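You operate a simulated robot arm through the tools that you are given. There is no shell and no other tool.

Carry out the task below with a simulated robot arm. There is one attempt and no reset: what you move stays moved.

TASK
Lay the thermometer in the basin and mix the tap until it shows 36 to 40 degrees.
Fine: basin and tap by the end wall; then turn the tap off and put the thermometer back beside the basin.

It is judged by the outcome, as a careful person would: the job done as asked, and still so three seconds after it is handed in. It fails if anything else is knocked over, pushed out of place, dropped, spilled or broken.

THE ROBOT
A 7-joint arm with a two-finger parallel gripper, fixed in place. Base frame: the origin is at the foot of the arm, x ahead of it, y to its left, z up; the work surface is at about z = 880. Units: mm, degrees, N and s.
With the tool pointing down near the work surface it reaches from about 340 to 760 mm from the base axis. Its first joint turns from -115.0 to 115.0 degrees. Payload 3.91 kg.
Tool frame: the origin (TCP) lies between the finger pads and is the grasp point; the fingertips stand 30 mm ahead of it; z points along the fingers, y is the line along which they close. Largest opening 110 mm; finger width 20, thickness 10; the body of the gripper, 48 by 112 mm, starts 55 mm behind the TCP.
Orientation is that of the tool frame in the base frame, as a unit quaternion [w, x, y, z]. With the fingers straight down and closing along the base's y, the tool's x points along the base's -x, its y along +y and its z along -z.

THE INTERFACE
- The arm moves only by the tool jog_arm. Its argument "rows" is a list of rows, each a list of 7 numbers: the shift along the tool's x, y, z in mm, then the turn, a rotation vector about the tool's x, y, z in degrees, then the finger opening in mm, from 0 to 110. In form: [[x, y, z, rx, ry, rz, jaw], ...]. A call has 1 to 20 rows; each row shifts and turns the commanded pose from where the row before left it, along the tool's axes as they then stand. Rows are played at 5 a second. More than 50 mm and 8.6 degrees between two rows, or a gripper value outside its range, and nothing of the call is played. Where a pose cannot be reached the arm comes as near as it can. A force on the tool above 90 N (or 10 N above the force at the start of the call, whichever is more), or a blocked arm, ends the call early, and 0.2 s more pass. Each finger travels about 108 mm/s and halts on what it meets, pressing with about 42 N; the grip force reading is that of the motor and also rises with nothing between the fingers. The clock runs only during rows and for 0.2 s after the last one: add rows that do not move to give the fingers time. The reply holds the time, the measured pose of the TCP, the force on the tool along the base axes, the opening and the grip force, in the units named above and with some noise, with the torque about the TCP (base axes, N m) and any sound that the robot's microphone picked up, and new pictures: "pictures" is both (left out), scene, wrist or none.
- Cameras (640 x 400 px; columns grow to the right, rows downward): "scene" is fixed at [398.3, 499.6, 1632.6]; the picture's right is [-0.62, 0.78, 0.00], its down [0.77, 0.61, -0.19] and it looks along [-0.15, -0.12, -0.98] (base axes); focal length 313 px, centre (320, 200). "wrist" rides on the gripper at [72, 17, -103] in the tool frame; the picture's right is [-0.23, 0.97, 0.00], its down [-0.76, -0.18, -0.62] and it looks along [-0.61, -0.14, 0.78] (tool axes); focal length 222 px, centre (320, 200). There is no depth. A picture from a camera that has moved, and an enlarged one, comes with that camera's place and axes in the base frame and with its lens.
- slide_trunk(by): slides the trunk up (or, below 0, down) by that many mm; the arm rides with it, the base frame stays. It gives what a move gives, with no picture.
- enlarge(camera, box): a new picture of the part [left, top, right, bottom] of that camera's present view, enlarged. No time passes.
- sign_off(): hands the job in; it is judged then, once.

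Places have to be worked out from the pictures, the camera data and where the tool is seen. Open the gripper and draw the arm clear of the work before you hand the job in, unless the task says otherwise.

The tools are called after "Request:" as name(argument=value, ...) on one line, values as JSON. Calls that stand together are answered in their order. jog_arm: Moves the arm, as the interface text tells. Its arguments: {"type":"object","properties":{"rows":{"type":"array","items":{"type":"array","items":{"type":"number"}}},"pictures":{"type":"string","enum":["both","scene","wrist","none"]}},"required":["rows"]} The other tools are called the same way: slide_trunk (by) slides the trunk up or down; enlarge (camera, box) takes an enlarged picture of a part of a camera's view; sign_off () hands the job in.

At the start:

```text
time: 0.0
tool_pos: [323.3, 374.3, 1244.6]
orientation: [0.002, 0.0, 1.0, 0.0]
wrist_force: [0.1, 0.5, 0.6]
wrist_torque: [0.0, -0.03, -0.01]
gripper_width: 109.9
grip_force: 0.1
trunk travel left (down, up): [-675.0, 315.0]
```

scene: 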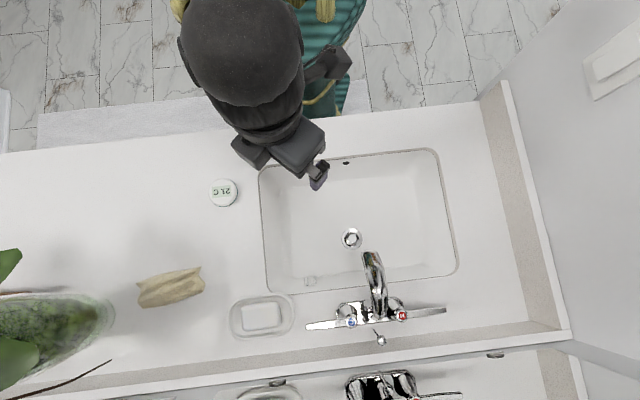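
wrist: 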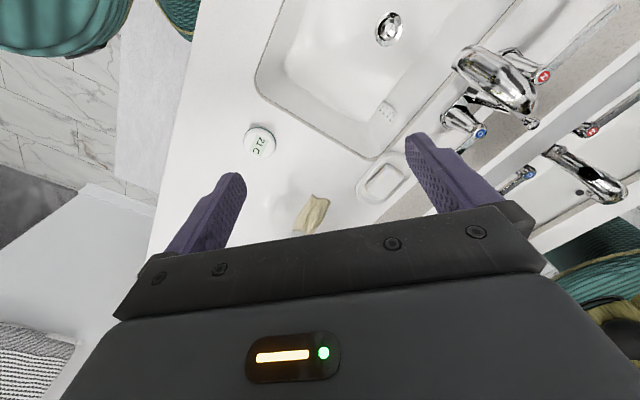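

I'll look closely at the tap, its handles, the basin and the thermometer before moving.

Request:
enlarge(camera="scene", box=[290, 230, 470, 350])

Request:
enlarge(camera="scene", box=[180, 140, 340, 240])

Request:
enlarge(camera="wrist", box=[380, 0, 640, 200])

Request:
enlarge(camera="wrist", box=[220, 60, 440, 200])

```text
3.33 times, centred on (380, 290) of scene
camera zoom: at [398.3, 499.6, 1632.6], right [-0.62, 0.78, 0.0], down [0.77, 0.61, -0.19], along [-0.15, -0.12, -0.98], focal length 1042 px, centre (120, -100)
```

zoom: 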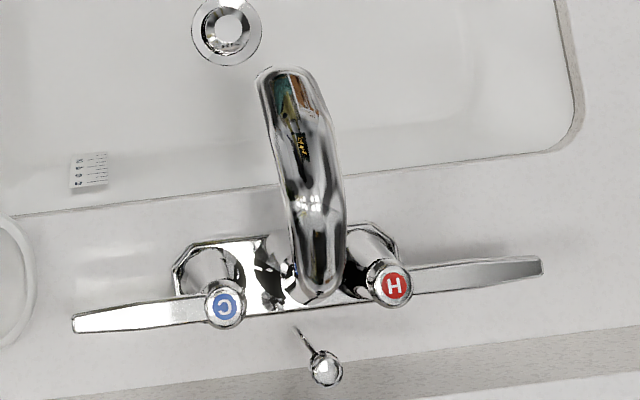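

```text
4.00 times, centred on (260, 190) of scene
camera zoom: at [398.3, 499.6, 1632.6], right [-0.62, 0.78, 0.0], down [0.77, 0.61, -0.19], along [-0.15, -0.12, -0.98], focal length 1251 px, centre (560, 240)
```

zoom: 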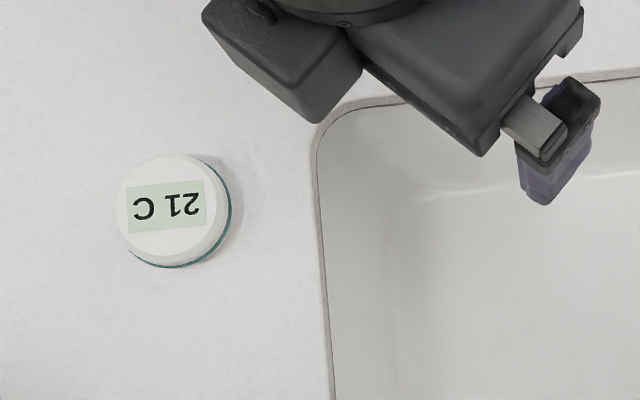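

```text
2.00 times, centred on (510, 100) of wrist
camera zoom: at [251.7, 392.1, 1349.1], right [0.23, 0.97, 0.0], down [0.76, -0.18, 0.62], along [0.61, -0.14, -0.78], focal length 444 px, centre (-60, 400)
```

zoom: 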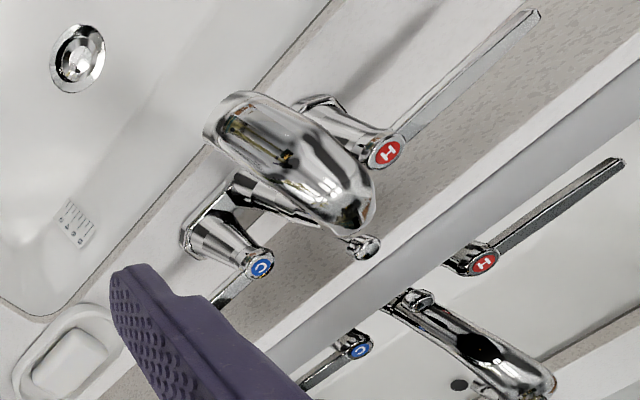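

```text
2.86 times, centred on (330, 130) of wrist
camera zoom: at [251.7, 392.1, 1349.1], right [0.23, 0.97, 0.0], down [0.76, -0.18, 0.62], along [0.61, -0.14, -0.78], focal length 635 px, centre (291, 400)
```

zoom: 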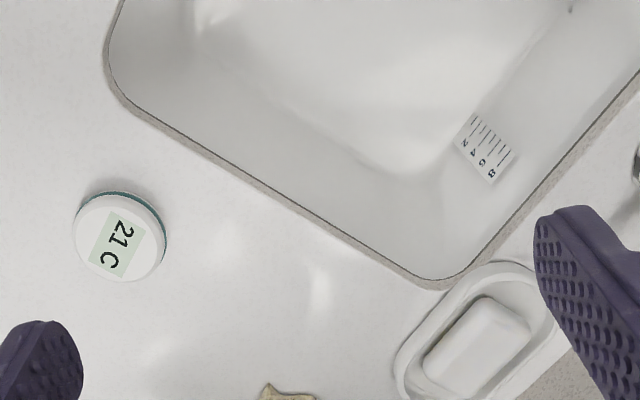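

No sound or water is visible, so the tap is off. I place the thermometer at about [419, 217] (62 mm across, top near z 900) and the tap caps at about C [452, 620, 988] and H [381, 690, 988]. I move above the thermometer first.

Request:
jog_arm(rows=[[-13.8, -22.4, 35, 0, 0, 0, 110], [-13.8, -22.4, 35, 0, 0, 0, 110], [-13.8, -22.4, 35, 0, 0, 0, 110], [-13.8, -22.4, 35, 0, 0, 0, 110], [-13.8, -22.4, 35, 0, 0, 0, 110], [-13.8, -22.4, 35, 0, 0, 0, 110], [-13.6, -22.6, 35, 0, 0, 0, 110], [0, 0, 0, 0, 0, 0, 110], [0, 0, 0, 0, 0, 0, 110]])

```text
time: 2.0
tool_pos: [421.7, 217.5, 999.2]
orientation: [0.001, 0.0, 1.0, 0.0]
wrist_force: [-0.5, -1.1, 0.5]
wrist_torque: [-0.01, -0.04, 0.0]
gripper_width: 110.0
grip_force: 0.2
trunk travel left (down, up): [-675.0, 315.0]
camera wrist: at [350.5, 235.0, 1104.1], right [0.23, 0.97, 0.0], down [0.76, -0.18, 0.62], along [0.61, -0.14, -0.78], focal length 222 px, centre (320, 200)
```

scene: 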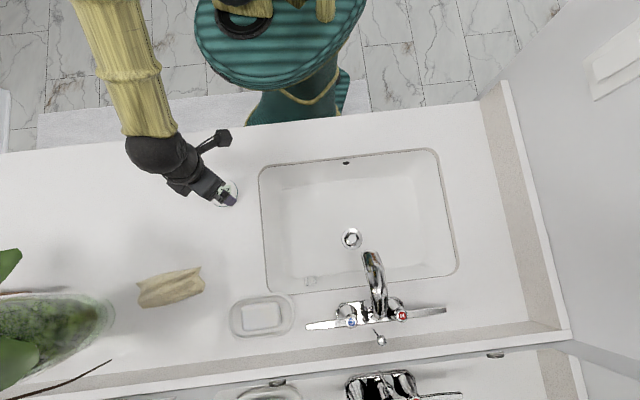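
wrist: 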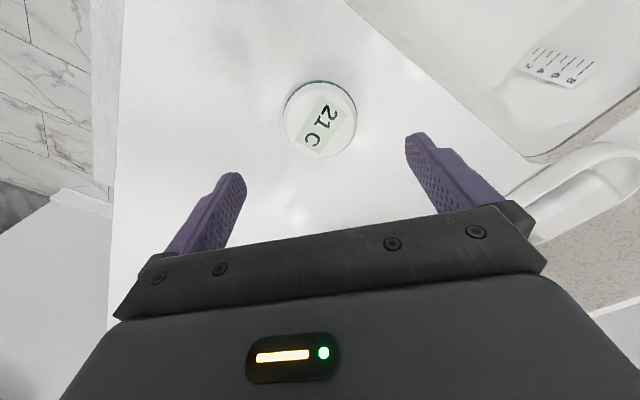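

The thermometer is centred under the jaws (I compute [423, 218]). I descend to put the fingertips just above the worktop.

Request:
jog_arm(rows=[[0, 0, 30, 0, 0, 0, 110], [0, 0, 30, 0, 0, 0, 110], [0, 0, 15, 0, 0, 0, 110], [0, 0, 8, 0, 0, 0, 110], [0, 0, 0, 0, 0, 0, 110]], pictures="wrist")

```text
time: 3.2
tool_pos: [420.6, 217.3, 916.4]
orientation: [0.001, 0.0, 1.0, 0.0]
wrist_force: [-0.4, -0.3, 0.3]
wrist_torque: [-0.02, 0.02, -0.02]
gripper_width: 109.9
grip_force: 0.1
trunk travel left (down, up): [-675.0, 315.0]
camera wrist: at [349.5, 234.9, 1021.5], right [0.23, 0.97, 0.0], down [0.76, -0.18, 0.62], along [0.61, -0.14, -0.78], focal length 222 px, centre (320, 200)
```

wrist: 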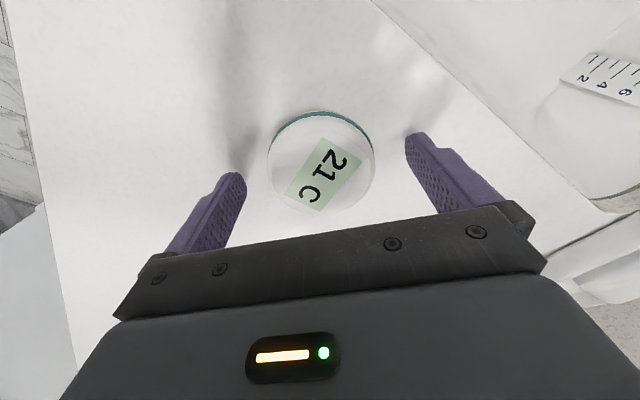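

The puck sits between the fingers; I shift 3 mm toward the base, drop 2 mm and close on it.

Request:
jog_arm(rows=[[3, 0, 2, 0, 0, 0, 110], [0, 0, 0, 0, 0, 0, 90], [0, 0, 0, 0, 0, 0, 70], [0, 0, 0, 0, 0, 0, 55], [0, 0, 0, 0, 0, 0, 50], [0, 0, 0, 0, 0, 0, 50]], pictures="wrist")

```text
time: 4.6
tool_pos: [418.4, 216.4, 916.2]
orientation: [0.0, 0.0, 1.0, 0.0]
wrist_force: [0.6, 0.4, -0.2]
wrist_torque: [-0.02, 0.02, -0.05]
gripper_width: 66.1
grip_force: 41.9
trunk travel left (down, up): [-675.0, 315.0]
camera wrist: at [346.3, 234.8, 1019.5], right [0.23, 0.97, 0.0], down [0.76, -0.18, 0.62], along [0.61, -0.14, -0.78], focal length 222 px, centre (320, 200)
```

wrist: 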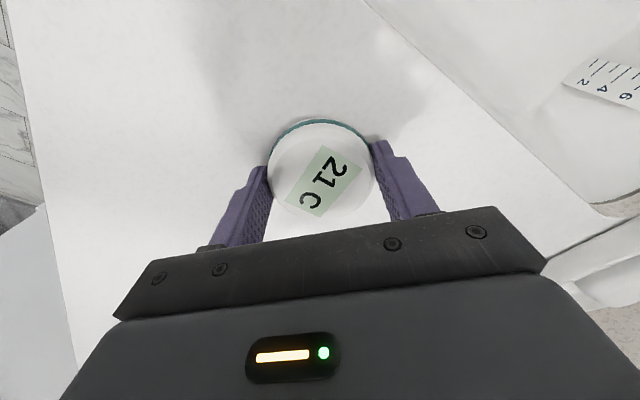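

The grip holds at 66 mm. I lift it, turn the tool 45° to square with the basin, and carry it over the basin at about [329, 463], clear of the spout (spout tip about [330, 563, 1000]).

Request:
jog_arm(rows=[[0, 0, -20, 0, 0, 0, 50], [0, 0, -20, 0, 0, -7.5, 50], [0, 0, -20, 0, 0, -7.5, 50], [0, 0, -15, 0, 0, -7.5, 50], [0, 0, -10, 0, 0, -7.5, 50], [0, 0, 0, 0, 0, -7.5, 50], [0, 0, 0, 0, 0, -7.5, 50], [-16, 33.9, 0, 0, 0, 0, 50], [-16, 33.9, 0, 0, 0, 0, 50], [-16, 33.9, 0, 0, 0, 0, 50], [-16, 33.9, 0, 0, 0, 0, 50], [-16, 33.9, 0, 0, 0, 0, 50], [-16, 33.9, 0, 0, 0, 0, 50], [-16, 34, 0, 0, 0, 0, 50], [0, 0, 0, 0, 0, 0, 50], [0, 0, 0, 0, 0, 0, 50]])

```text
time: 8.0
tool_pos: [327.8, 465.2, 1000.3]
orientation: [0.001, -0.383, 0.924, -0.001]
wrist_force: [0.1, -1.1, -1.1]
wrist_torque: [0.03, 0.01, 0.01]
gripper_width: 66.6
grip_force: 41.8
trunk travel left (down, up): [-675.0, 315.0]
camera wrist: at [266.4, 426.7, 1104.8], right [-0.53, 0.85, 0.0], down [0.66, 0.41, 0.62], along [0.53, 0.33, -0.78], focal length 222 px, centre (320, 200)
```

scene: 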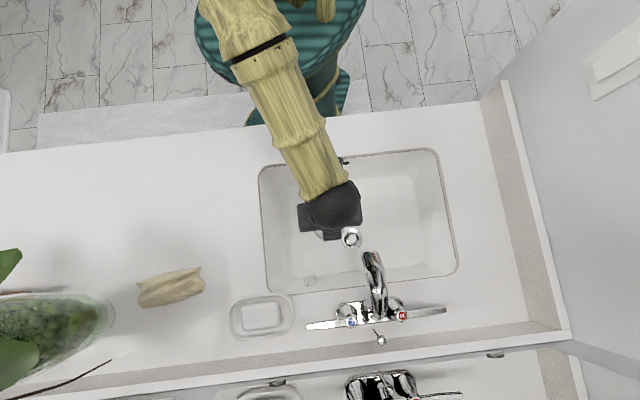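
wrist: 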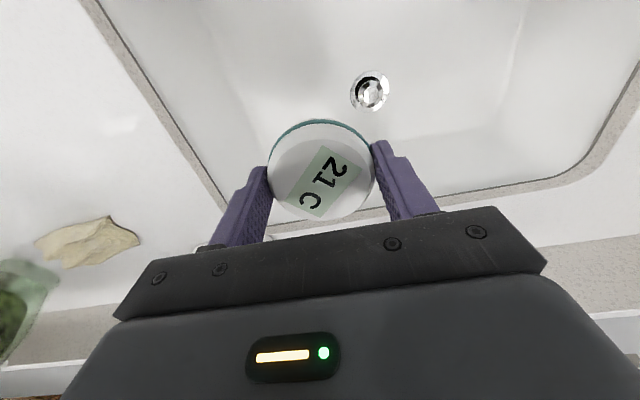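

The thermometer is held over the basin to the left of the drain. I lower it into the basin to about 35 mm above the estimated floor (z about 760).

Request:
jog_arm(rows=[[0, 0, 30, 0, 0, 0, 50], [0, 0, 35, 0, 0, 0, 50], [0, 0, 35, 0, 0, 0, 50], [0, 0, 35, 0, 0, 0, 50], [0, 0, 30, 0, 0, 0, 50], [0, 0, 10, 0, 0, 0, 50], [0, 0, 0, 0, 0, 0, 50]])

```text
time: 9.6
tool_pos: [327.6, 464.0, 823.2]
orientation: [0.001, -0.383, 0.924, -0.001]
wrist_force: [0.4, -0.9, -1.7]
wrist_torque: [-0.01, -0.04, 0.0]
gripper_width: 66.3
grip_force: 42.3
trunk travel left (down, up): [-675.0, 315.0]
camera wrist: at [266.1, 426.6, 928.7], right [-0.53, 0.85, 0.0], down [0.66, 0.41, 0.62], along [0.53, 0.33, -0.78], focal length 222 px, centre (320, 200)
```

scene: 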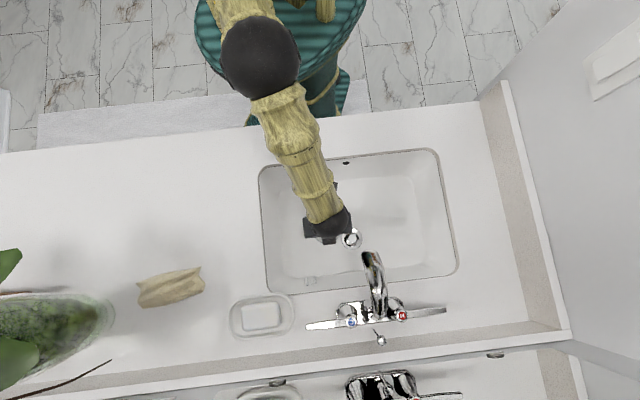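
wrist: 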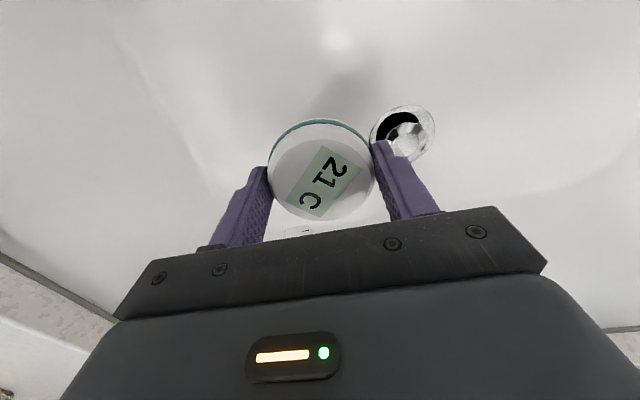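

The floor is getting close and the drain sits clear to the right. I descend in small steps watching the force.

Request:
jog_arm(rows=[[0, 0, 6, 0, 0, 0, 50], [0, 0, 6, 0, 0, 0, 50], [0, 0, 0, 0, 0, 0, 50]], pictures="wrist")

```text
time: 10.4
tool_pos: [328.8, 464.4, 812.1]
orientation: [0.001, -0.382, 0.924, -0.001]
wrist_force: [-0.9, -0.9, -1.5]
wrist_torque: [-0.01, -0.01, 0.02]
gripper_width: 66.2
grip_force: 42.2
trunk travel left (down, up): [-675.0, 315.0]
camera wrist: at [266.0, 426.6, 916.7], right [-0.53, 0.85, 0.0], down [0.66, 0.41, 0.62], along [0.53, 0.33, -0.78], focal length 222 px, centre (320, 200)
```

wrist: 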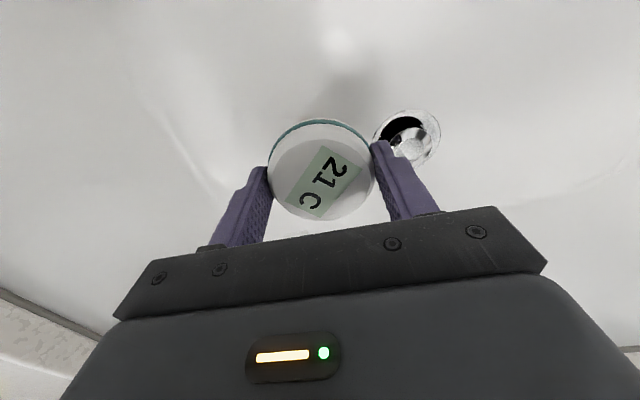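

No contact yet; I keep descending.

Request:
jog_arm(rows=[[0, 0, 5, 0, 0, 0, 50], [0, 0, 4, 0, 0, 0, 50], [0, 0, 0, 0, 0, 0, 50]], pictures="none")

Request:
jog_arm(rows=[[0, 0, 3, 0, 0, 0, 50], [0, 0, 0, 0, 0, 0, 50]], pictures="none")

Request:
jog_arm(rows=[[0, 0, 2, 0, 0, 0, 50], [0, 0, 0, 0, 0, 0, 50]], pictures="wrist")

```text
time: 11.2
tool_pos: [328.2, 464.6, 803.9]
orientation: [0.0, -0.382, 0.924, -0.001]
wrist_force: [-0.7, -0.2, -0.8]
wrist_torque: [-0.02, -0.01, 0.0]
gripper_width: 66.1
grip_force: 42.0
trunk travel left (down, up): [-675.0, 315.0]
```

```text
time: 11.8
tool_pos: [328.8, 465.3, 800.7]
orientation: [0.0, -0.382, 0.924, -0.001]
wrist_force: [0.4, -0.7, -0.2]
wrist_torque: [0.01, 0.0, 0.03]
gripper_width: 66.5
grip_force: 42.2
trunk travel left (down, up): [-675.0, 315.0]
```

```text
time: 12.4
tool_pos: [328.5, 464.3, 797.2]
orientation: [0.001, -0.383, 0.924, -0.001]
wrist_force: [0.6, -0.6, -1.1]
wrist_torque: [0.03, 0.02, -0.01]
gripper_width: 66.5
grip_force: 42.6
trunk travel left (down, up): [-675.0, 315.0]
camera wrist: at [266.1, 426.2, 902.9], right [-0.53, 0.85, 0.0], down [0.66, 0.41, 0.62], along [0.53, 0.33, -0.78], focal length 222 px, centre (320, 200)
```

wrist: 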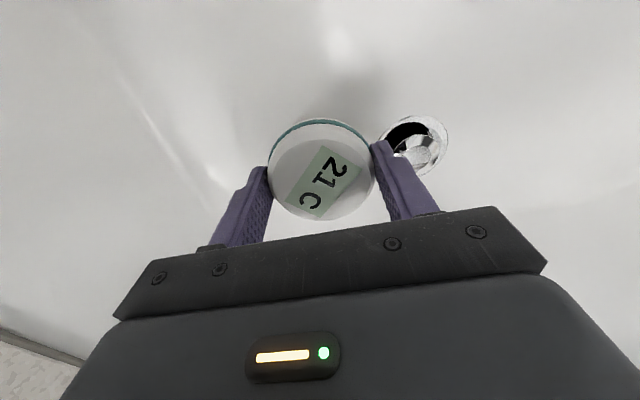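

Still no contact, and the drain's parallax suggests the floor is lower, about z 730–750. I continue with small steps.

Request:
jog_arm(rows=[[0, 0, 4, 0, 0, 0, 50], [0, 0, 0, 0, 0, 0, 50]], pictures="none")

Request:
jog_arm(rows=[[0, 0, 3, 0, 0, 0, 50], [0, 0, 0, 0, 0, 0, 50]], pictures="none")

Request:
jog_arm(rows=[[0, 0, 3, 0, 0, 0, 50], [0, 0, 0, 0, 0, 0, 50]], pictures="wrist")

```text
time: 13.0
tool_pos: [327.6, 464.0, 793.0]
orientation: [0.0, -0.383, 0.924, 0.0]
wrist_force: [-0.6, 0.3, -1.1]
wrist_torque: [-0.01, -0.03, -0.01]
gripper_width: 66.2
grip_force: 41.6
trunk travel left (down, up): [-675.0, 315.0]
```

```text
time: 13.6
tool_pos: [328.6, 465.4, 791.7]
orientation: [0.001, -0.383, 0.924, 0.0]
wrist_force: [-0.2, -0.2, -1.2]
wrist_torque: [0.0, 0.02, -0.01]
gripper_width: 66.3
grip_force: 42.1
trunk travel left (down, up): [-675.0, 315.0]
```

```text
time: 14.2
tool_pos: [328.3, 465.0, 787.8]
orientation: [0.0, -0.383, 0.924, 0.0]
wrist_force: [0.0, -0.4, -1.4]
wrist_torque: [-0.03, 0.03, 0.01]
gripper_width: 66.5
grip_force: 42.0
trunk travel left (down, up): [-675.0, 315.0]
camera wrist: at [266.3, 426.2, 893.1], right [-0.53, 0.85, 0.0], down [0.66, 0.41, 0.62], along [0.53, 0.33, -0.78], focal length 222 px, centre (320, 200)
```

wrist: 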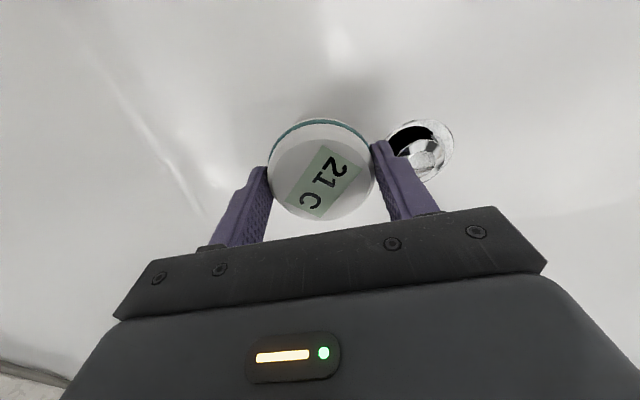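

Still free. Continuing down in 3 mm steps.

Request:
jog_arm(rows=[[0, 0, 3, 0, 0, 0, 50], [0, 0, 0, 0, 0, 0, 50]], pictures="none")

Request:
jog_arm(rows=[[0, 0, 3, 0, 0, 0, 50], [0, 0, 0, 0, 0, 0, 50]], pictures="none")

Request:
jog_arm(rows=[[0, 0, 3, 0, 0, 0, 50], [0, 0, 0, 0, 0, 0, 50]], pictures="wrist")

```text
time: 14.8
tool_pos: [328.5, 464.2, 785.2]
orientation: [0.0, -0.383, 0.924, -0.001]
wrist_force: [-0.4, 0.5, -1.1]
wrist_torque: [-0.01, 0.01, 0.01]
gripper_width: 66.2
grip_force: 41.9
trunk travel left (down, up): [-675.0, 315.0]
```

```text
time: 15.4
tool_pos: [327.9, 463.9, 781.7]
orientation: [0.002, -0.383, 0.924, -0.001]
wrist_force: [-0.9, 1.2, -1.1]
wrist_torque: [0.0, 0.0, 0.03]
gripper_width: 66.6
grip_force: 42.1
trunk travel left (down, up): [-675.0, 315.0]
```

```text
time: 16.0
tool_pos: [328.0, 465.2, 780.2]
orientation: [0.0, -0.382, 0.924, -0.001]
wrist_force: [0.2, 0.0, -1.3]
wrist_torque: [0.0, -0.02, 0.02]
gripper_width: 66.3
grip_force: 42.4
trunk travel left (down, up): [-675.0, 315.0]
camera wrist: at [266.6, 425.9, 884.0], right [-0.53, 0.85, 0.0], down [0.66, 0.41, 0.62], along [0.53, 0.33, -0.78], focal length 222 px, centre (320, 200)
```

wrist: 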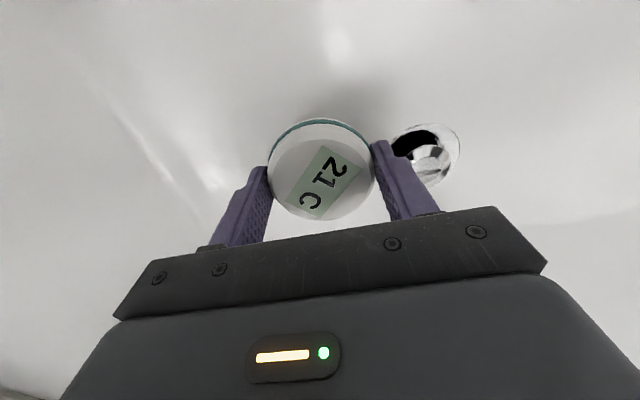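

Comparing drain positions across views, I now estimate the floor at about z 735–740. Continuing gently.

Request:
jog_arm(rows=[[0, 0, 3, 0, 0, 0, 50], [0, 0, 0, 0, 0, 0, 50]], pictures="none")

Request:
jog_arm(rows=[[0, 0, 2, 0, 0, 0, 50], [0, 0, 0, 0, 0, 0, 50]], pictures="none")

Request:
jog_arm(rows=[[0, 0, 2, 0, 0, 0, 50], [0, 0, 0, 0, 0, 0, 50]], pictures="none")

Request:
jog_arm(rows=[[0, 0, 2, 0, 0, 0, 50], [0, 0, 0, 0, 0, 0, 50]], pictures="wrist")

```text
time: 16.6
tool_pos: [328.6, 463.7, 775.6]
orientation: [0.0, -0.383, 0.924, -0.001]
wrist_force: [0.8, 0.4, -1.1]
wrist_torque: [-0.01, -0.01, 0.01]
gripper_width: 66.5
grip_force: 41.9
trunk travel left (down, up): [-675.0, 315.0]
```

```text
time: 17.2
tool_pos: [327.8, 463.6, 774.9]
orientation: [0.0, -0.383, 0.924, -0.001]
wrist_force: [0.3, 0.0, -1.6]
wrist_torque: [-0.03, 0.01, -0.02]
gripper_width: 66.4
grip_force: 41.7
trunk travel left (down, up): [-675.0, 315.0]
```

```text
time: 17.8
tool_pos: [327.5, 464.7, 771.8]
orientation: [0.001, -0.383, 0.924, -0.001]
wrist_force: [-0.1, 0.4, -0.5]
wrist_torque: [0.0, -0.03, 0.01]
gripper_width: 66.1
grip_force: 42.1
trunk travel left (down, up): [-675.0, 315.0]
```

```text
time: 18.4
tool_pos: [327.4, 464.3, 769.3]
orientation: [0.001, -0.383, 0.924, 0.0]
wrist_force: [0.0, 0.4, -0.8]
wrist_torque: [0.01, 0.0, -0.01]
gripper_width: 66.4
grip_force: 42.3
trunk travel left (down, up): [-675.0, 315.0]
camera wrist: at [266.1, 425.9, 874.7], right [-0.53, 0.85, 0.0], down [0.66, 0.41, 0.62], along [0.53, 0.33, -0.78], focal length 222 px, centre (320, 200)
```

wrist: 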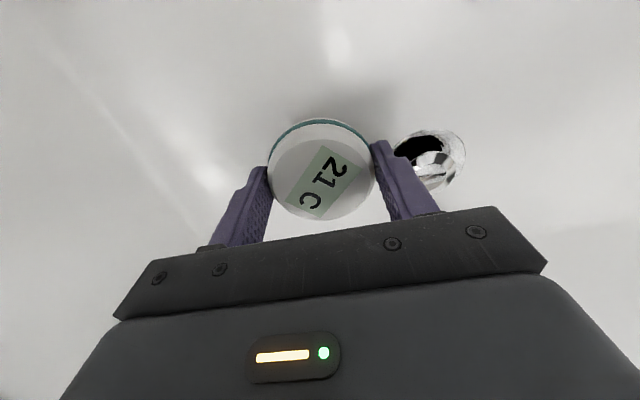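

Still free, with the shadow tightening. Continuing in 2 mm steps.

Request:
jog_arm(rows=[[0, 0, 2, 0, 0, 0, 50], [0, 0, 0, 0, 0, 0, 50]], pictures="none")

Request:
jog_arm(rows=[[0, 0, 2, 0, 0, 0, 50], [0, 0, 0, 0, 0, 0, 50]], pictures="none")

Request:
jog_arm(rows=[[0, 0, 2, 0, 0, 0, 50], [0, 0, 0, 0, 0, 0, 50]], pictures="wrist")

```text
time: 19.0
tool_pos: [328.2, 463.5, 769.5]
orientation: [0.001, -0.383, 0.924, -0.001]
wrist_force: [0.2, -0.1, -0.3]
wrist_torque: [0.0, 0.01, -0.02]
gripper_width: 66.4
grip_force: 42.0
trunk travel left (down, up): [-675.0, 315.0]
```

```text
time: 19.6
tool_pos: [328.0, 465.2, 766.4]
orientation: [0.001, -0.383, 0.924, -0.001]
wrist_force: [-0.3, -0.8, -0.9]
wrist_torque: [0.01, -0.01, -0.01]
gripper_width: 66.1
grip_force: 42.1
trunk travel left (down, up): [-675.0, 315.0]
```

```text
time: 20.2
tool_pos: [328.1, 463.4, 763.7]
orientation: [0.001, -0.383, 0.924, 0.0]
wrist_force: [0.4, 0.1, -1.1]
wrist_torque: [0.0, 0.01, -0.01]
gripper_width: 66.3
grip_force: 41.8
trunk travel left (down, up): [-675.0, 315.0]
camera wrist: at [266.1, 426.3, 869.0], right [-0.53, 0.85, 0.0], down [0.66, 0.41, 0.62], along [0.53, 0.33, -0.78], focal length 222 px, centre (320, 200)
```

wrist: 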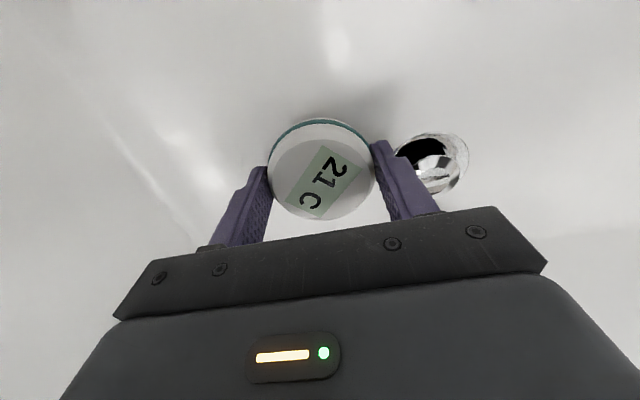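

No contact yet; continuing in 2 mm steps.

Request:
jog_arm(rows=[[0, 0, 2, 0, 0, 0, 50], [0, 0, 0, 0, 0, 0, 50]], pictures="none")

Request:
jog_arm(rows=[[0, 0, 2, 0, 0, 0, 50], [0, 0, 0, 0, 0, 0, 50]], pictures="none")

Request:
jog_arm(rows=[[0, 0, 2, 0, 0, 0, 50], [0, 0, 0, 0, 0, 0, 50]], pictures="wrist")

```text
time: 20.8
tool_pos: [328.9, 464.2, 762.5]
orientation: [0.001, -0.382, 0.924, 0.0]
wrist_force: [0.3, 0.6, -1.0]
wrist_torque: [0.03, -0.01, -0.01]
gripper_width: 66.3
grip_force: 42.0
trunk travel left (down, up): [-675.0, 315.0]
```

```text
time: 21.4
tool_pos: [328.1, 463.4, 759.8]
orientation: [0.0, -0.383, 0.924, 0.0]
wrist_force: [-0.1, -0.1, -0.5]
wrist_torque: [0.02, 0.03, 0.02]
gripper_width: 66.3
grip_force: 41.6
trunk travel left (down, up): [-675.0, 315.0]
```

```text
time: 22.0
tool_pos: [328.4, 463.4, 760.2]
orientation: [0.001, -0.383, 0.924, 0.0]
wrist_force: [0.4, -0.7, 12.7]
wrist_torque: [-0.17, 0.15, -0.01]
gripper_width: 66.2
grip_force: 42.2
trunk travel left (down, up): [-675.0, 315.0]
camera wrist: at [265.8, 425.7, 864.3], right [-0.53, 0.85, 0.0], down [0.66, 0.41, 0.63], along [0.53, 0.33, -0.78], focal length 222 px, centre (320, 200)
```

wrist: 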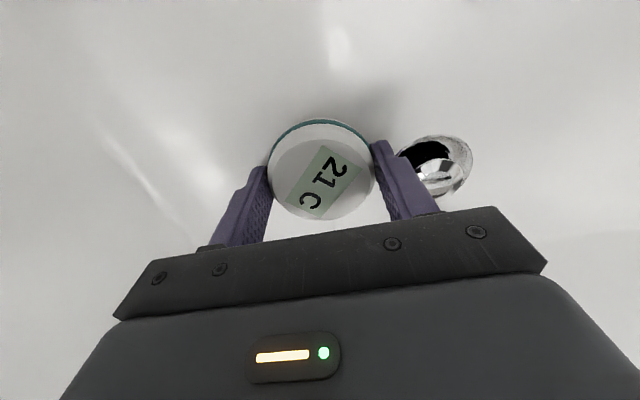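

Contact: 12.7 N upward at TCP z 760, so the thermometer rests on the basin floor. I open the fingers slowly and lift away.

Request:
jog_arm(rows=[[0, 0, -1, 0, 0, 0, 64], [0, 0, 0, 0, 0, 0, 72], [0, 0, 0, 0, 0, 0, 84], [0, 0, 0, 0, 0, 0, 84], [0, 0, -15, 0, 0, 0, 84], [0, 0, -25, 0, 0, 0, 84], [0, 0, -35, 0, 0, 0, 84], [0, 0, -40, 0, 0, 0, 84], [0, 0, -40, 0, 0, 0, 84], [0, 0, -40, 0, 0, 0, 84], [0, 0, -40, 0, 0, 0, 84], [0, 0, 0, 0, 0, 0, 84]])

```text
time: 24.6
tool_pos: [328.3, 463.4, 995.8]
orientation: [0.0, -0.383, 0.924, -0.001]
wrist_force: [0.0, 0.3, -0.6]
wrist_torque: [-0.01, 0.01, 0.01]
gripper_width: 83.7
grip_force: 0.1
trunk travel left (down, up): [-675.0, 315.0]
camera wrist: at [266.2, 426.0, 1099.7], right [-0.53, 0.85, 0.0], down [0.66, 0.41, 0.62], along [0.53, 0.33, -0.78], focal length 222 px, centre (320, 200)
```

scene: 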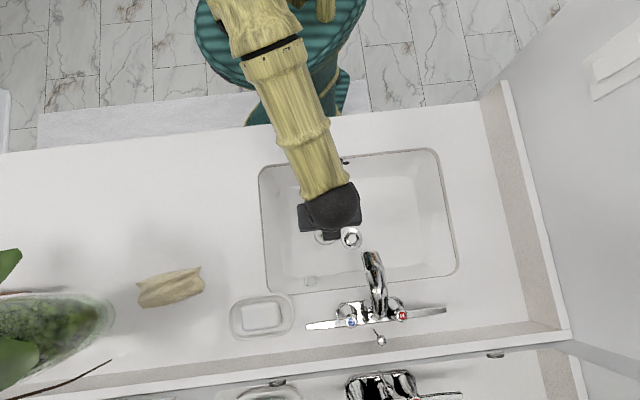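
wrist: 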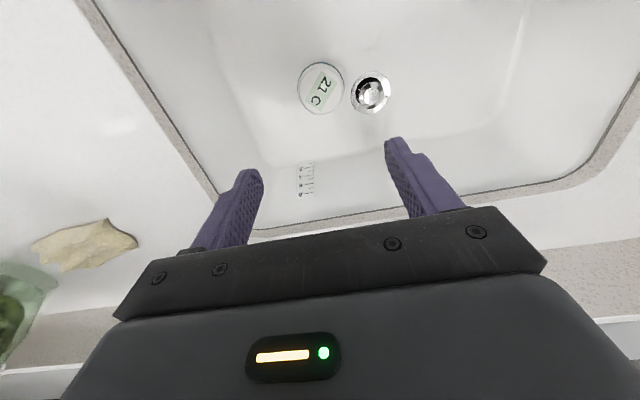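

The thermometer lies flat on the floor beside the drain, reading 21 C. I rise and turn the tool −90° so the fingers can straddle the tap levers and the wrist camera looks along the tap.

Request:
jog_arm(rows=[[0, 0, -15, 0, 0, -7.5, 84], [0, 0, -15, 0, 0, -7.5, 84], [0, 0, -15, 0, 0, -7.5, 84], [0, 0, -15, 0, 0, -7.5, 84], [0, 0, -15, 0, 0, -7.5, 84], [0, 0, -15, 0, 0, -7.5, 84], [0, 0, -15, 0, 0, -7.5, 84], [0, 0, 0, 0, 0, -7.5, 60], [0, 0, 0, 0, 0, -7.5, 60], [0, 0, 0, 0, 0, -7.5, 60], [0, 0, 0, 0, 0, -7.5, 60], [0, 0, 0, 0, 0, -7.5, 60], [0, 0, 0, 0, 0, 0, 60]])

```text
time: 27.4
tool_pos: [328.4, 464.0, 1099.1]
orientation: [-0.001, 0.924, -0.382, 0.001]
wrist_force: [0.3, 0.3, -0.2]
wrist_torque: [0.02, -0.01, 0.0]
gripper_width: 60.1
grip_force: 0.1
trunk travel left (down, up): [-675.0, 315.0]
camera wrist: at [368.4, 402.2, 1204.0], right [-0.85, -0.53, 0.0], down [-0.42, 0.66, 0.62], along [-0.33, 0.53, -0.78], focal length 222 px, centre (320, 200)
```

scene: 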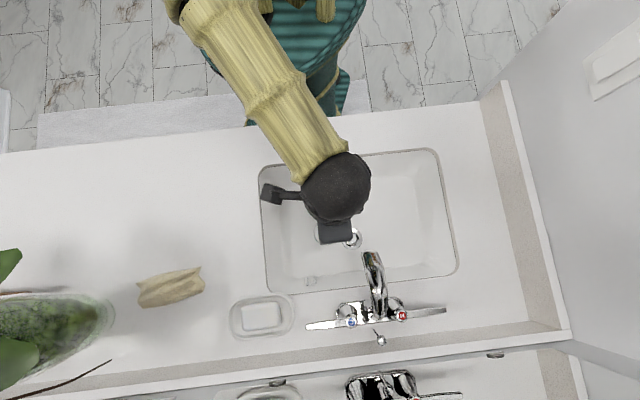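
wrist: 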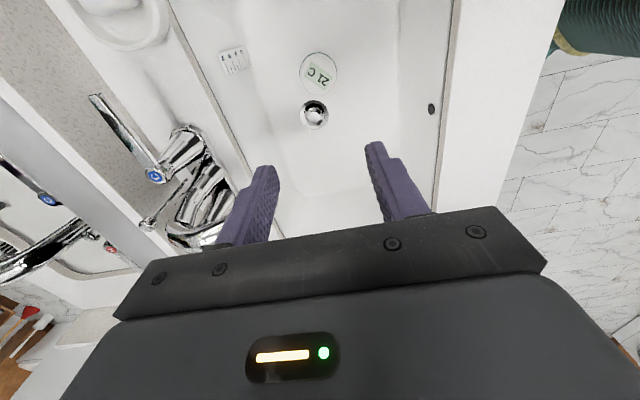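

I look closely at the cold lever in the wrist view.

Request:
enlarge(camera="wrist", box=[60, 70, 260, 260])

```text
2.11 times, centred on (160, 165) of wrist
camera zoom: at [368.4, 402.2, 1204.0], right [-0.85, -0.53, 0.0], down [-0.42, 0.66, 0.62], along [-0.33, 0.53, -0.78], focal length 468 px, centre (657, 274)
```

zoom: 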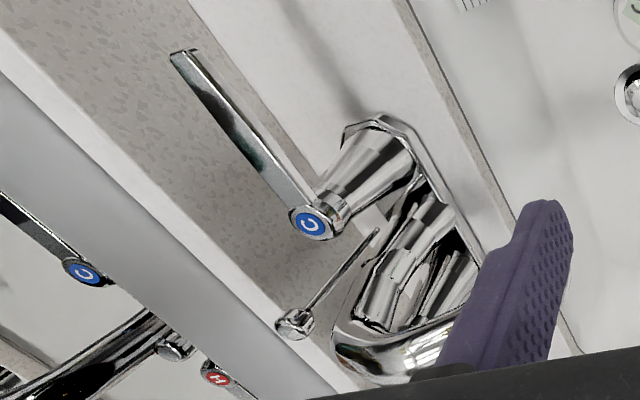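

The cold lever is a horizontal blade at z about 985, running from the cap [452, 620] to the tip [516, 556]. I tilt the tool 25° so the fingers point outward, and move to hover over the lever's outer part.

Request:
jog_arm(rows=[[0, 0, 0, 6.25, 0, 0, 60], [0, 0, 0, 6.25, 0, 0, 60], [0, 0, 0, 6.25, 0, 0, 60], [0, 0, 0, 6.25, 0, 0, 60], [7.7, -29.9, 13.95, 0, 0, 0, 60], [7.7, -29.9, 13.95, 0, 0, 0, 60], [7.7, -29.9, 13.95, 0, 0, 0, 60], [7.7, -29.9, 13.95, 0, 0, 0, 60], [7.7, -29.9, 13.95, 0, 0, 0, 60], [7.7, -29.9, 13.95, 0, 0, 0, 60], [0, 0, 0, 0, 0, 0, 60], [0, 0, 0, 0, 0, 0, 60]])

```text
time: 30.0
tool_pos: [500.0, 572.0, 1100.0]
orientation: [-0.201, 0.902, -0.372, 0.084]
wrist_force: [-0.3, 0.6, -0.9]
wrist_torque: [0.03, 0.04, 0.02]
gripper_width: 59.7
grip_force: 0.1
trunk travel left (down, up): [-675.0, 315.0]
camera wrist: at [511.2, 479.8, 1187.2], right [-0.78, -0.46, -0.41], down [-0.61, 0.47, 0.64], along [-0.1, 0.75, -0.65], focal length 222 px, centre (320, 200)
```

scene: 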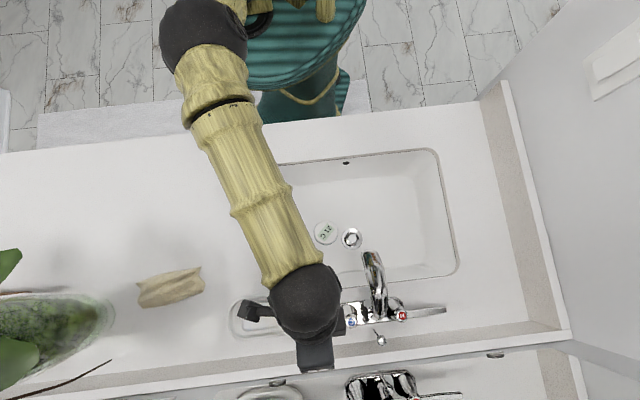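
wrist: 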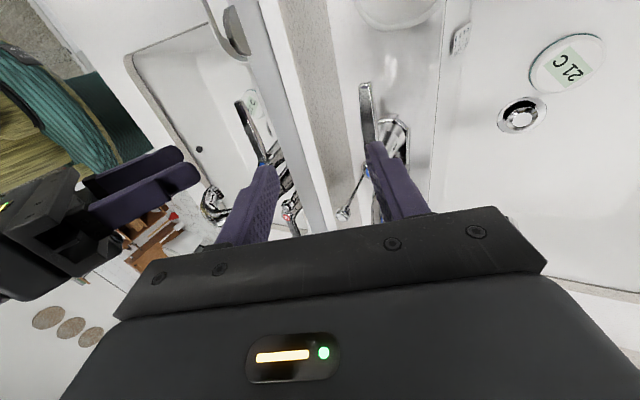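

The pose is reachable and the fingers straddle the lever line. The wall mirror is at about n=836 along the (1,1)/√2 direction, while the lever is at 758. I shift 8 mm back and descend so the lever ends up between the fingers.

Request:
jog_arm(rows=[[0, 7.25, -3.4, 0, 0, 0, 60], [0, 9.7, 20.8, 0, 0, 0, 60], [0, 9.7, 20.8, 0, 0, 0, 60], [0, 9.7, 20.8, 0, 0, 0, 60], [0, 0, 0, 0, 0, 0, 60]])

```text
time: 31.2
tool_pos: [495.1, 567.0, 1030.2]
orientation: [-0.2, 0.902, -0.373, 0.084]
wrist_force: [0.1, -0.6, 0.5]
wrist_torque: [0.02, 0.01, 0.0]
gripper_width: 59.9
grip_force: 0.0
trunk travel left (down, up): [-675.0, 315.0]
camera wrist: at [505.7, 474.2, 1119.1], right [-0.78, -0.46, -0.41], down [-0.61, 0.47, 0.64], along [-0.1, 0.75, -0.65], focal length 222 px, centre (320, 200)
```

scene: 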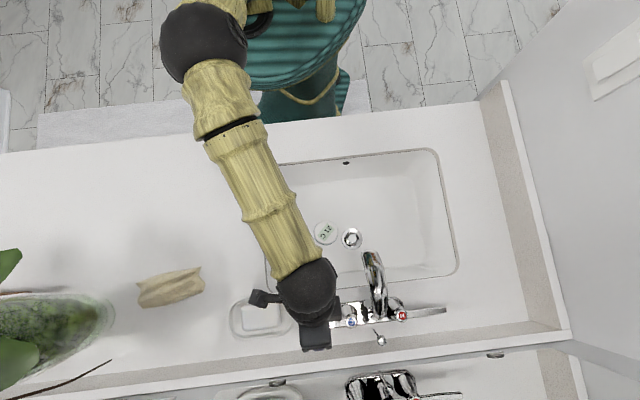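
wrist: 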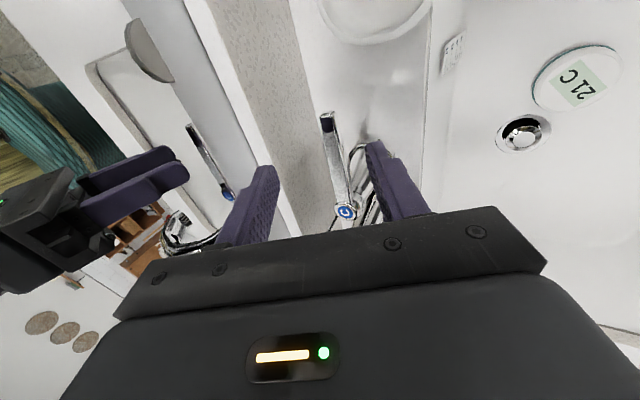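

The cold lever lies cleanly between the fingers. I descend the last 44 mm.

Request:
jog_arm(rows=[[0, 9.3, 20, 0, 0, 0, 60], [0, 9.3, 20, 0, 0, 0, 60], [0, 0, 0, 0, 0, 0, 60]])

```text
time: 32.0
tool_pos: [495.5, 566.3, 987.3]
orientation: [-0.2, 0.902, -0.373, 0.084]
wrist_force: [-0.6, 0.1, 0.1]
wrist_torque: [-0.02, 0.02, 0.0]
gripper_width: 60.0
grip_force: 0.0
trunk travel left (down, up): [-675.0, 315.0]
camera wrist: at [505.8, 474.9, 1074.8], right [-0.78, -0.46, -0.41], down [-0.61, 0.47, 0.64], along [-0.1, 0.75, -0.65], focal length 222 px, centre (320, 200)
```

scene: 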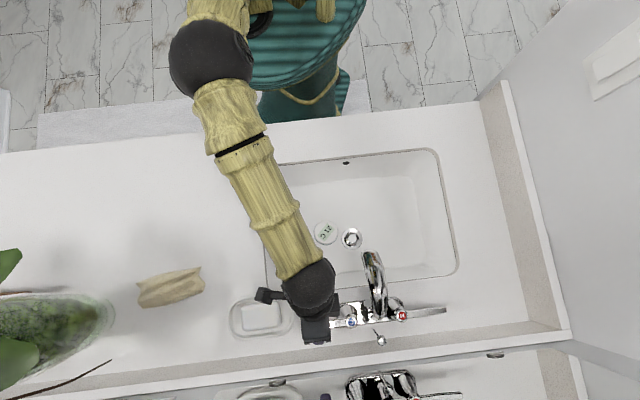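
wrist: 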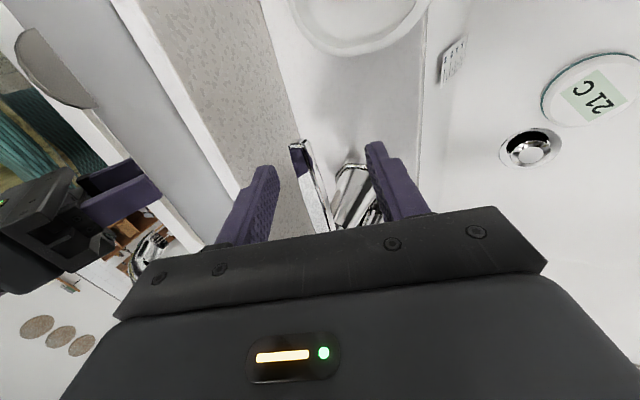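

The lever is between the fingers at about the grasp depth. I move toward the basin 22 mm to bring the far finger to the lever, watching the force.

Request:
jog_arm(rows=[[0, 9.06, -4.23, 0, 0, 0, 60], [0, 9.06, -4.23, 0, 0, 0, 60], [0, 0, 0, 0, 0, 0, 60]], pictures="wrist")

Request:
jog_arm(rows=[[0, 3.6, -1.7, 0, 0, 0, 60], [0, 3.6, -1.7, 0, 0, 0, 60], [0, 0, 0, 0, 0, 0, 60]], pictures="wrist")

```text
time: 32.8
tool_pos: [481.1, 552.6, 987.0]
orientation: [-0.199, 0.902, -0.374, 0.084]
wrist_force: [0.2, 0.4, 0.2]
wrist_torque: [-0.01, -0.01, 0.01]
gripper_width: 60.1
grip_force: 0.1
trunk travel left (down, up): [-675.0, 315.0]
camera wrist: at [491.8, 460.0, 1074.8], right [-0.78, -0.46, -0.41], down [-0.61, 0.47, 0.64], along [-0.1, 0.75, -0.65], focal length 222 px, centre (320, 200)
```

wrist: 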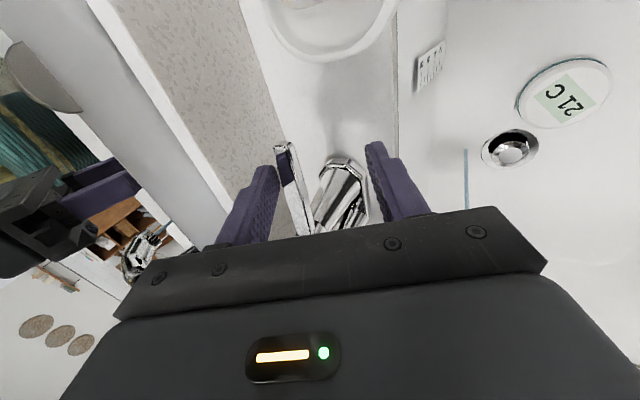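

```text
time: 33.6
tool_pos: [474.8, 546.0, 986.6]
orientation: [-0.201, 0.902, -0.373, 0.084]
wrist_force: [0.5, -0.2, 0.3]
wrist_torque: [0.0, -0.03, 0.01]
gripper_width: 60.3
grip_force: 0.2
trunk travel left (down, up): [-675.0, 315.0]
camera wrist: at [486.2, 454.1, 1074.9], right [-0.78, -0.46, -0.41], down [-0.61, 0.47, 0.64], along [-0.1, 0.75, -0.65], focal length 222 px, centre (320, 200)
```

wrist: 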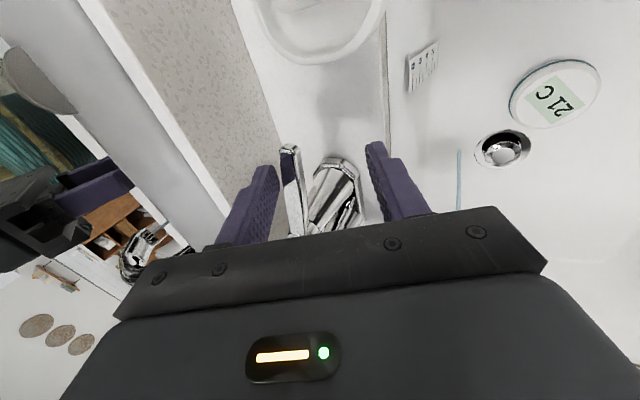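

Water is now running (a thin blue stream), so pulling toward the basin opens the cold lever. I pull about 12 mm more and look at the scene.

Request:
jog_arm(rows=[[0, 5.4, -2.5, 0, 0, 0, 60], [0, 5.4, -2.5, 0, 0, 0, 60], [0, 0, 0, 0, 0, 0, 60]])

Request:
enlarge(camera="scene", box=[270, 210, 470, 350])

```text
time: 34.4
tool_pos: [467.7, 537.7, 987.1]
orientation: [-0.2, 0.902, -0.373, 0.083]
wrist_force: [0.9, 0.6, -0.4]
wrist_torque: [-0.01, 0.02, 0.01]
gripper_width: 60.0
grip_force: 0.1
trunk travel left (down, up): [-675.0, 315.0]
camera wrist: at [477.7, 446.0, 1075.0], right [-0.78, -0.46, -0.41], down [-0.61, 0.47, 0.64], along [-0.1, 0.75, -0.65], focal length 222 px, centre (320, 200)
```

scene: 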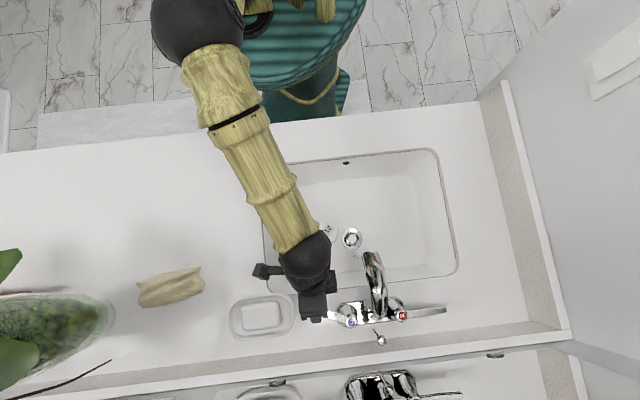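
wrist: 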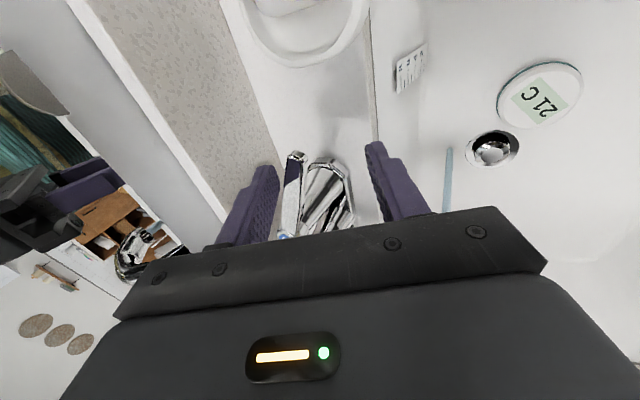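

```text
2.86 times, centred on (370, 280) of scene
camera zoom: at [398.3, 499.6, 1632.6], right [-0.62, 0.78, 0.0], down [0.77, 0.61, -0.19], along [-0.15, -0.12, -0.98], focal length 894 px, centre (177, -29)
```

zoom: 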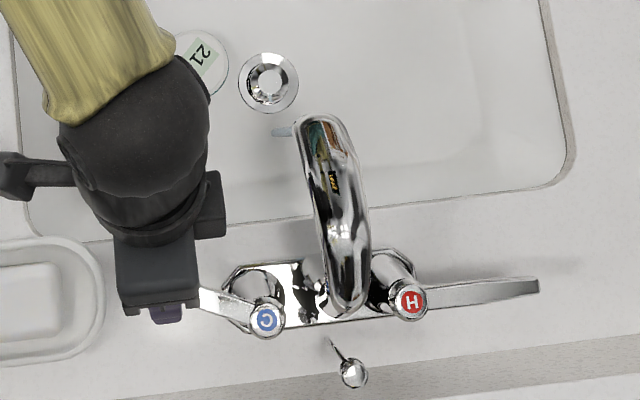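

Cold is open about 16° with a modest stream. Now I lift off and carry over the spout to hover at the hot lever, keeping the cold lever where it is.

Request:
jog_arm(rows=[[0, -12.7, -27.2, 0, 0, 0, 60], [0, -12.7, -27.2, 0, 0, 0, 60], [0, -12.7, -27.2, 0, 0, 0, 60], [0, -16.9, -36.2, 0, 0, 0, 60], [-39.7, -5.9, 2.75, 0, 0, 0, 60], [-39.7, -5.9, 2.75, 0, 0, 0, 60], [-39.7, -5.9, 2.75, 0, 0, 0, 60], [-39.7, -5.9, 2.75, 0, 0, 0, 60], [-39.7, -5.9, 2.75, 0, 0, 0, 60], [-39.7, -5.9, 2.75, 0, 0, 0, 60], [0, 0, 0, 0, 0, 0, 60], [0, 0, 0, 0, 0, 0, 60]])

```text
time: 37.0
tool_pos: [317.5, 708.0, 1106.0]
orientation: [-0.199, 0.902, -0.373, 0.084]
wrist_force: [0.1, -0.6, 0.4]
wrist_torque: [-0.01, 0.0, 0.02]
gripper_width: 59.9
grip_force: 0.0
out of reach, approached as far as the arm can: row 9, 10
trunk travel left (down, up): [-675.0, 315.0]
camera wrist: at [327.3, 615.3, 1194.6], right [-0.78, -0.46, -0.41], down [-0.61, 0.47, 0.64], along [-0.1, 0.75, -0.65], focal length 222 px, centre (320, 200)
```

scene: 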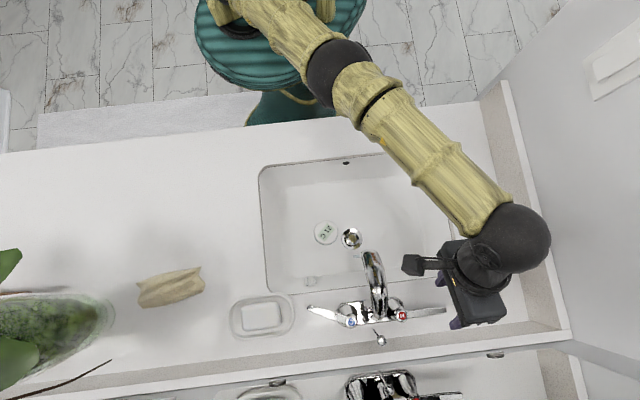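
wrist: 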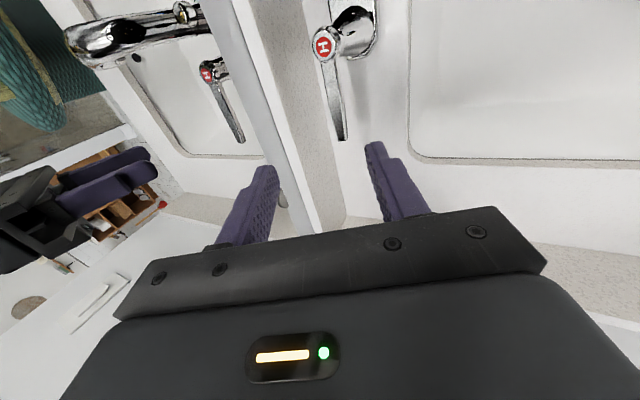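

The arm runs out of reach at r≈776 at this height. My estimate puts the shoulder at about z 945, so raising the trunk should gain reach. I slide the trunk up 200 mm, which carries the arm straight up and clear of the tap.

Request:
slide_trunk(by=200)

Request:
jog_arm(rows=[[0, 0, 0, 0, 0, 0, 80], [0, 0, 0, 0, 0, 0, 80]])

```text
time: 39.2
tool_pos: [315.9, 706.4, 1305.9]
orientation: [-0.199, 0.902, -0.373, 0.084]
wrist_force: [-0.7, 0.4, -0.3]
wrist_torque: [0.0, 0.0, -0.01]
gripper_width: 60.2
grip_force: 0.0
trunk travel left (down, up): [-875.0, 115.0]
```

```text
time: 39.8
tool_pos: [316.3, 705.8, 1307.1]
orientation: [-0.2, 0.902, -0.373, 0.084]
wrist_force: [0.1, -0.6, -0.4]
wrist_torque: [0.0, -0.01, 0.01]
gripper_width: 79.9
grip_force: 0.1
trunk travel left (down, up): [-875.0, 115.0]
camera wrist: at [327.5, 614.7, 1395.0], right [-0.78, -0.46, -0.41], down [-0.61, 0.47, 0.64], along [-0.1, 0.75, -0.65], focal length 222 px, centre (320, 200)
```

scene: 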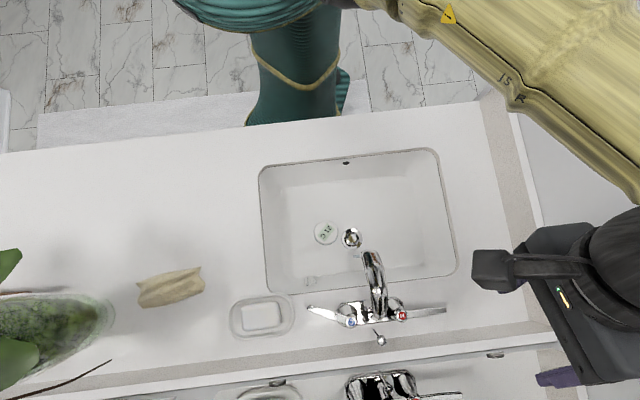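
wrist: 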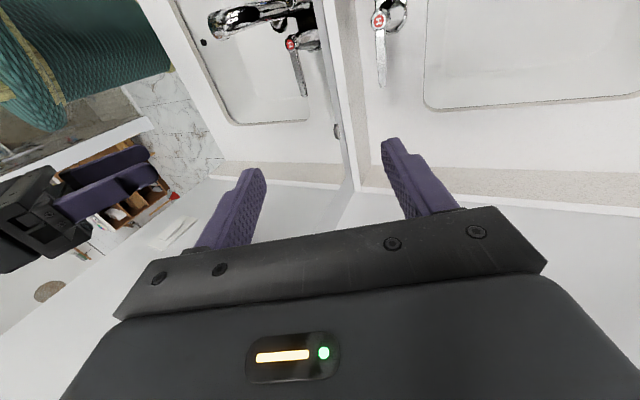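

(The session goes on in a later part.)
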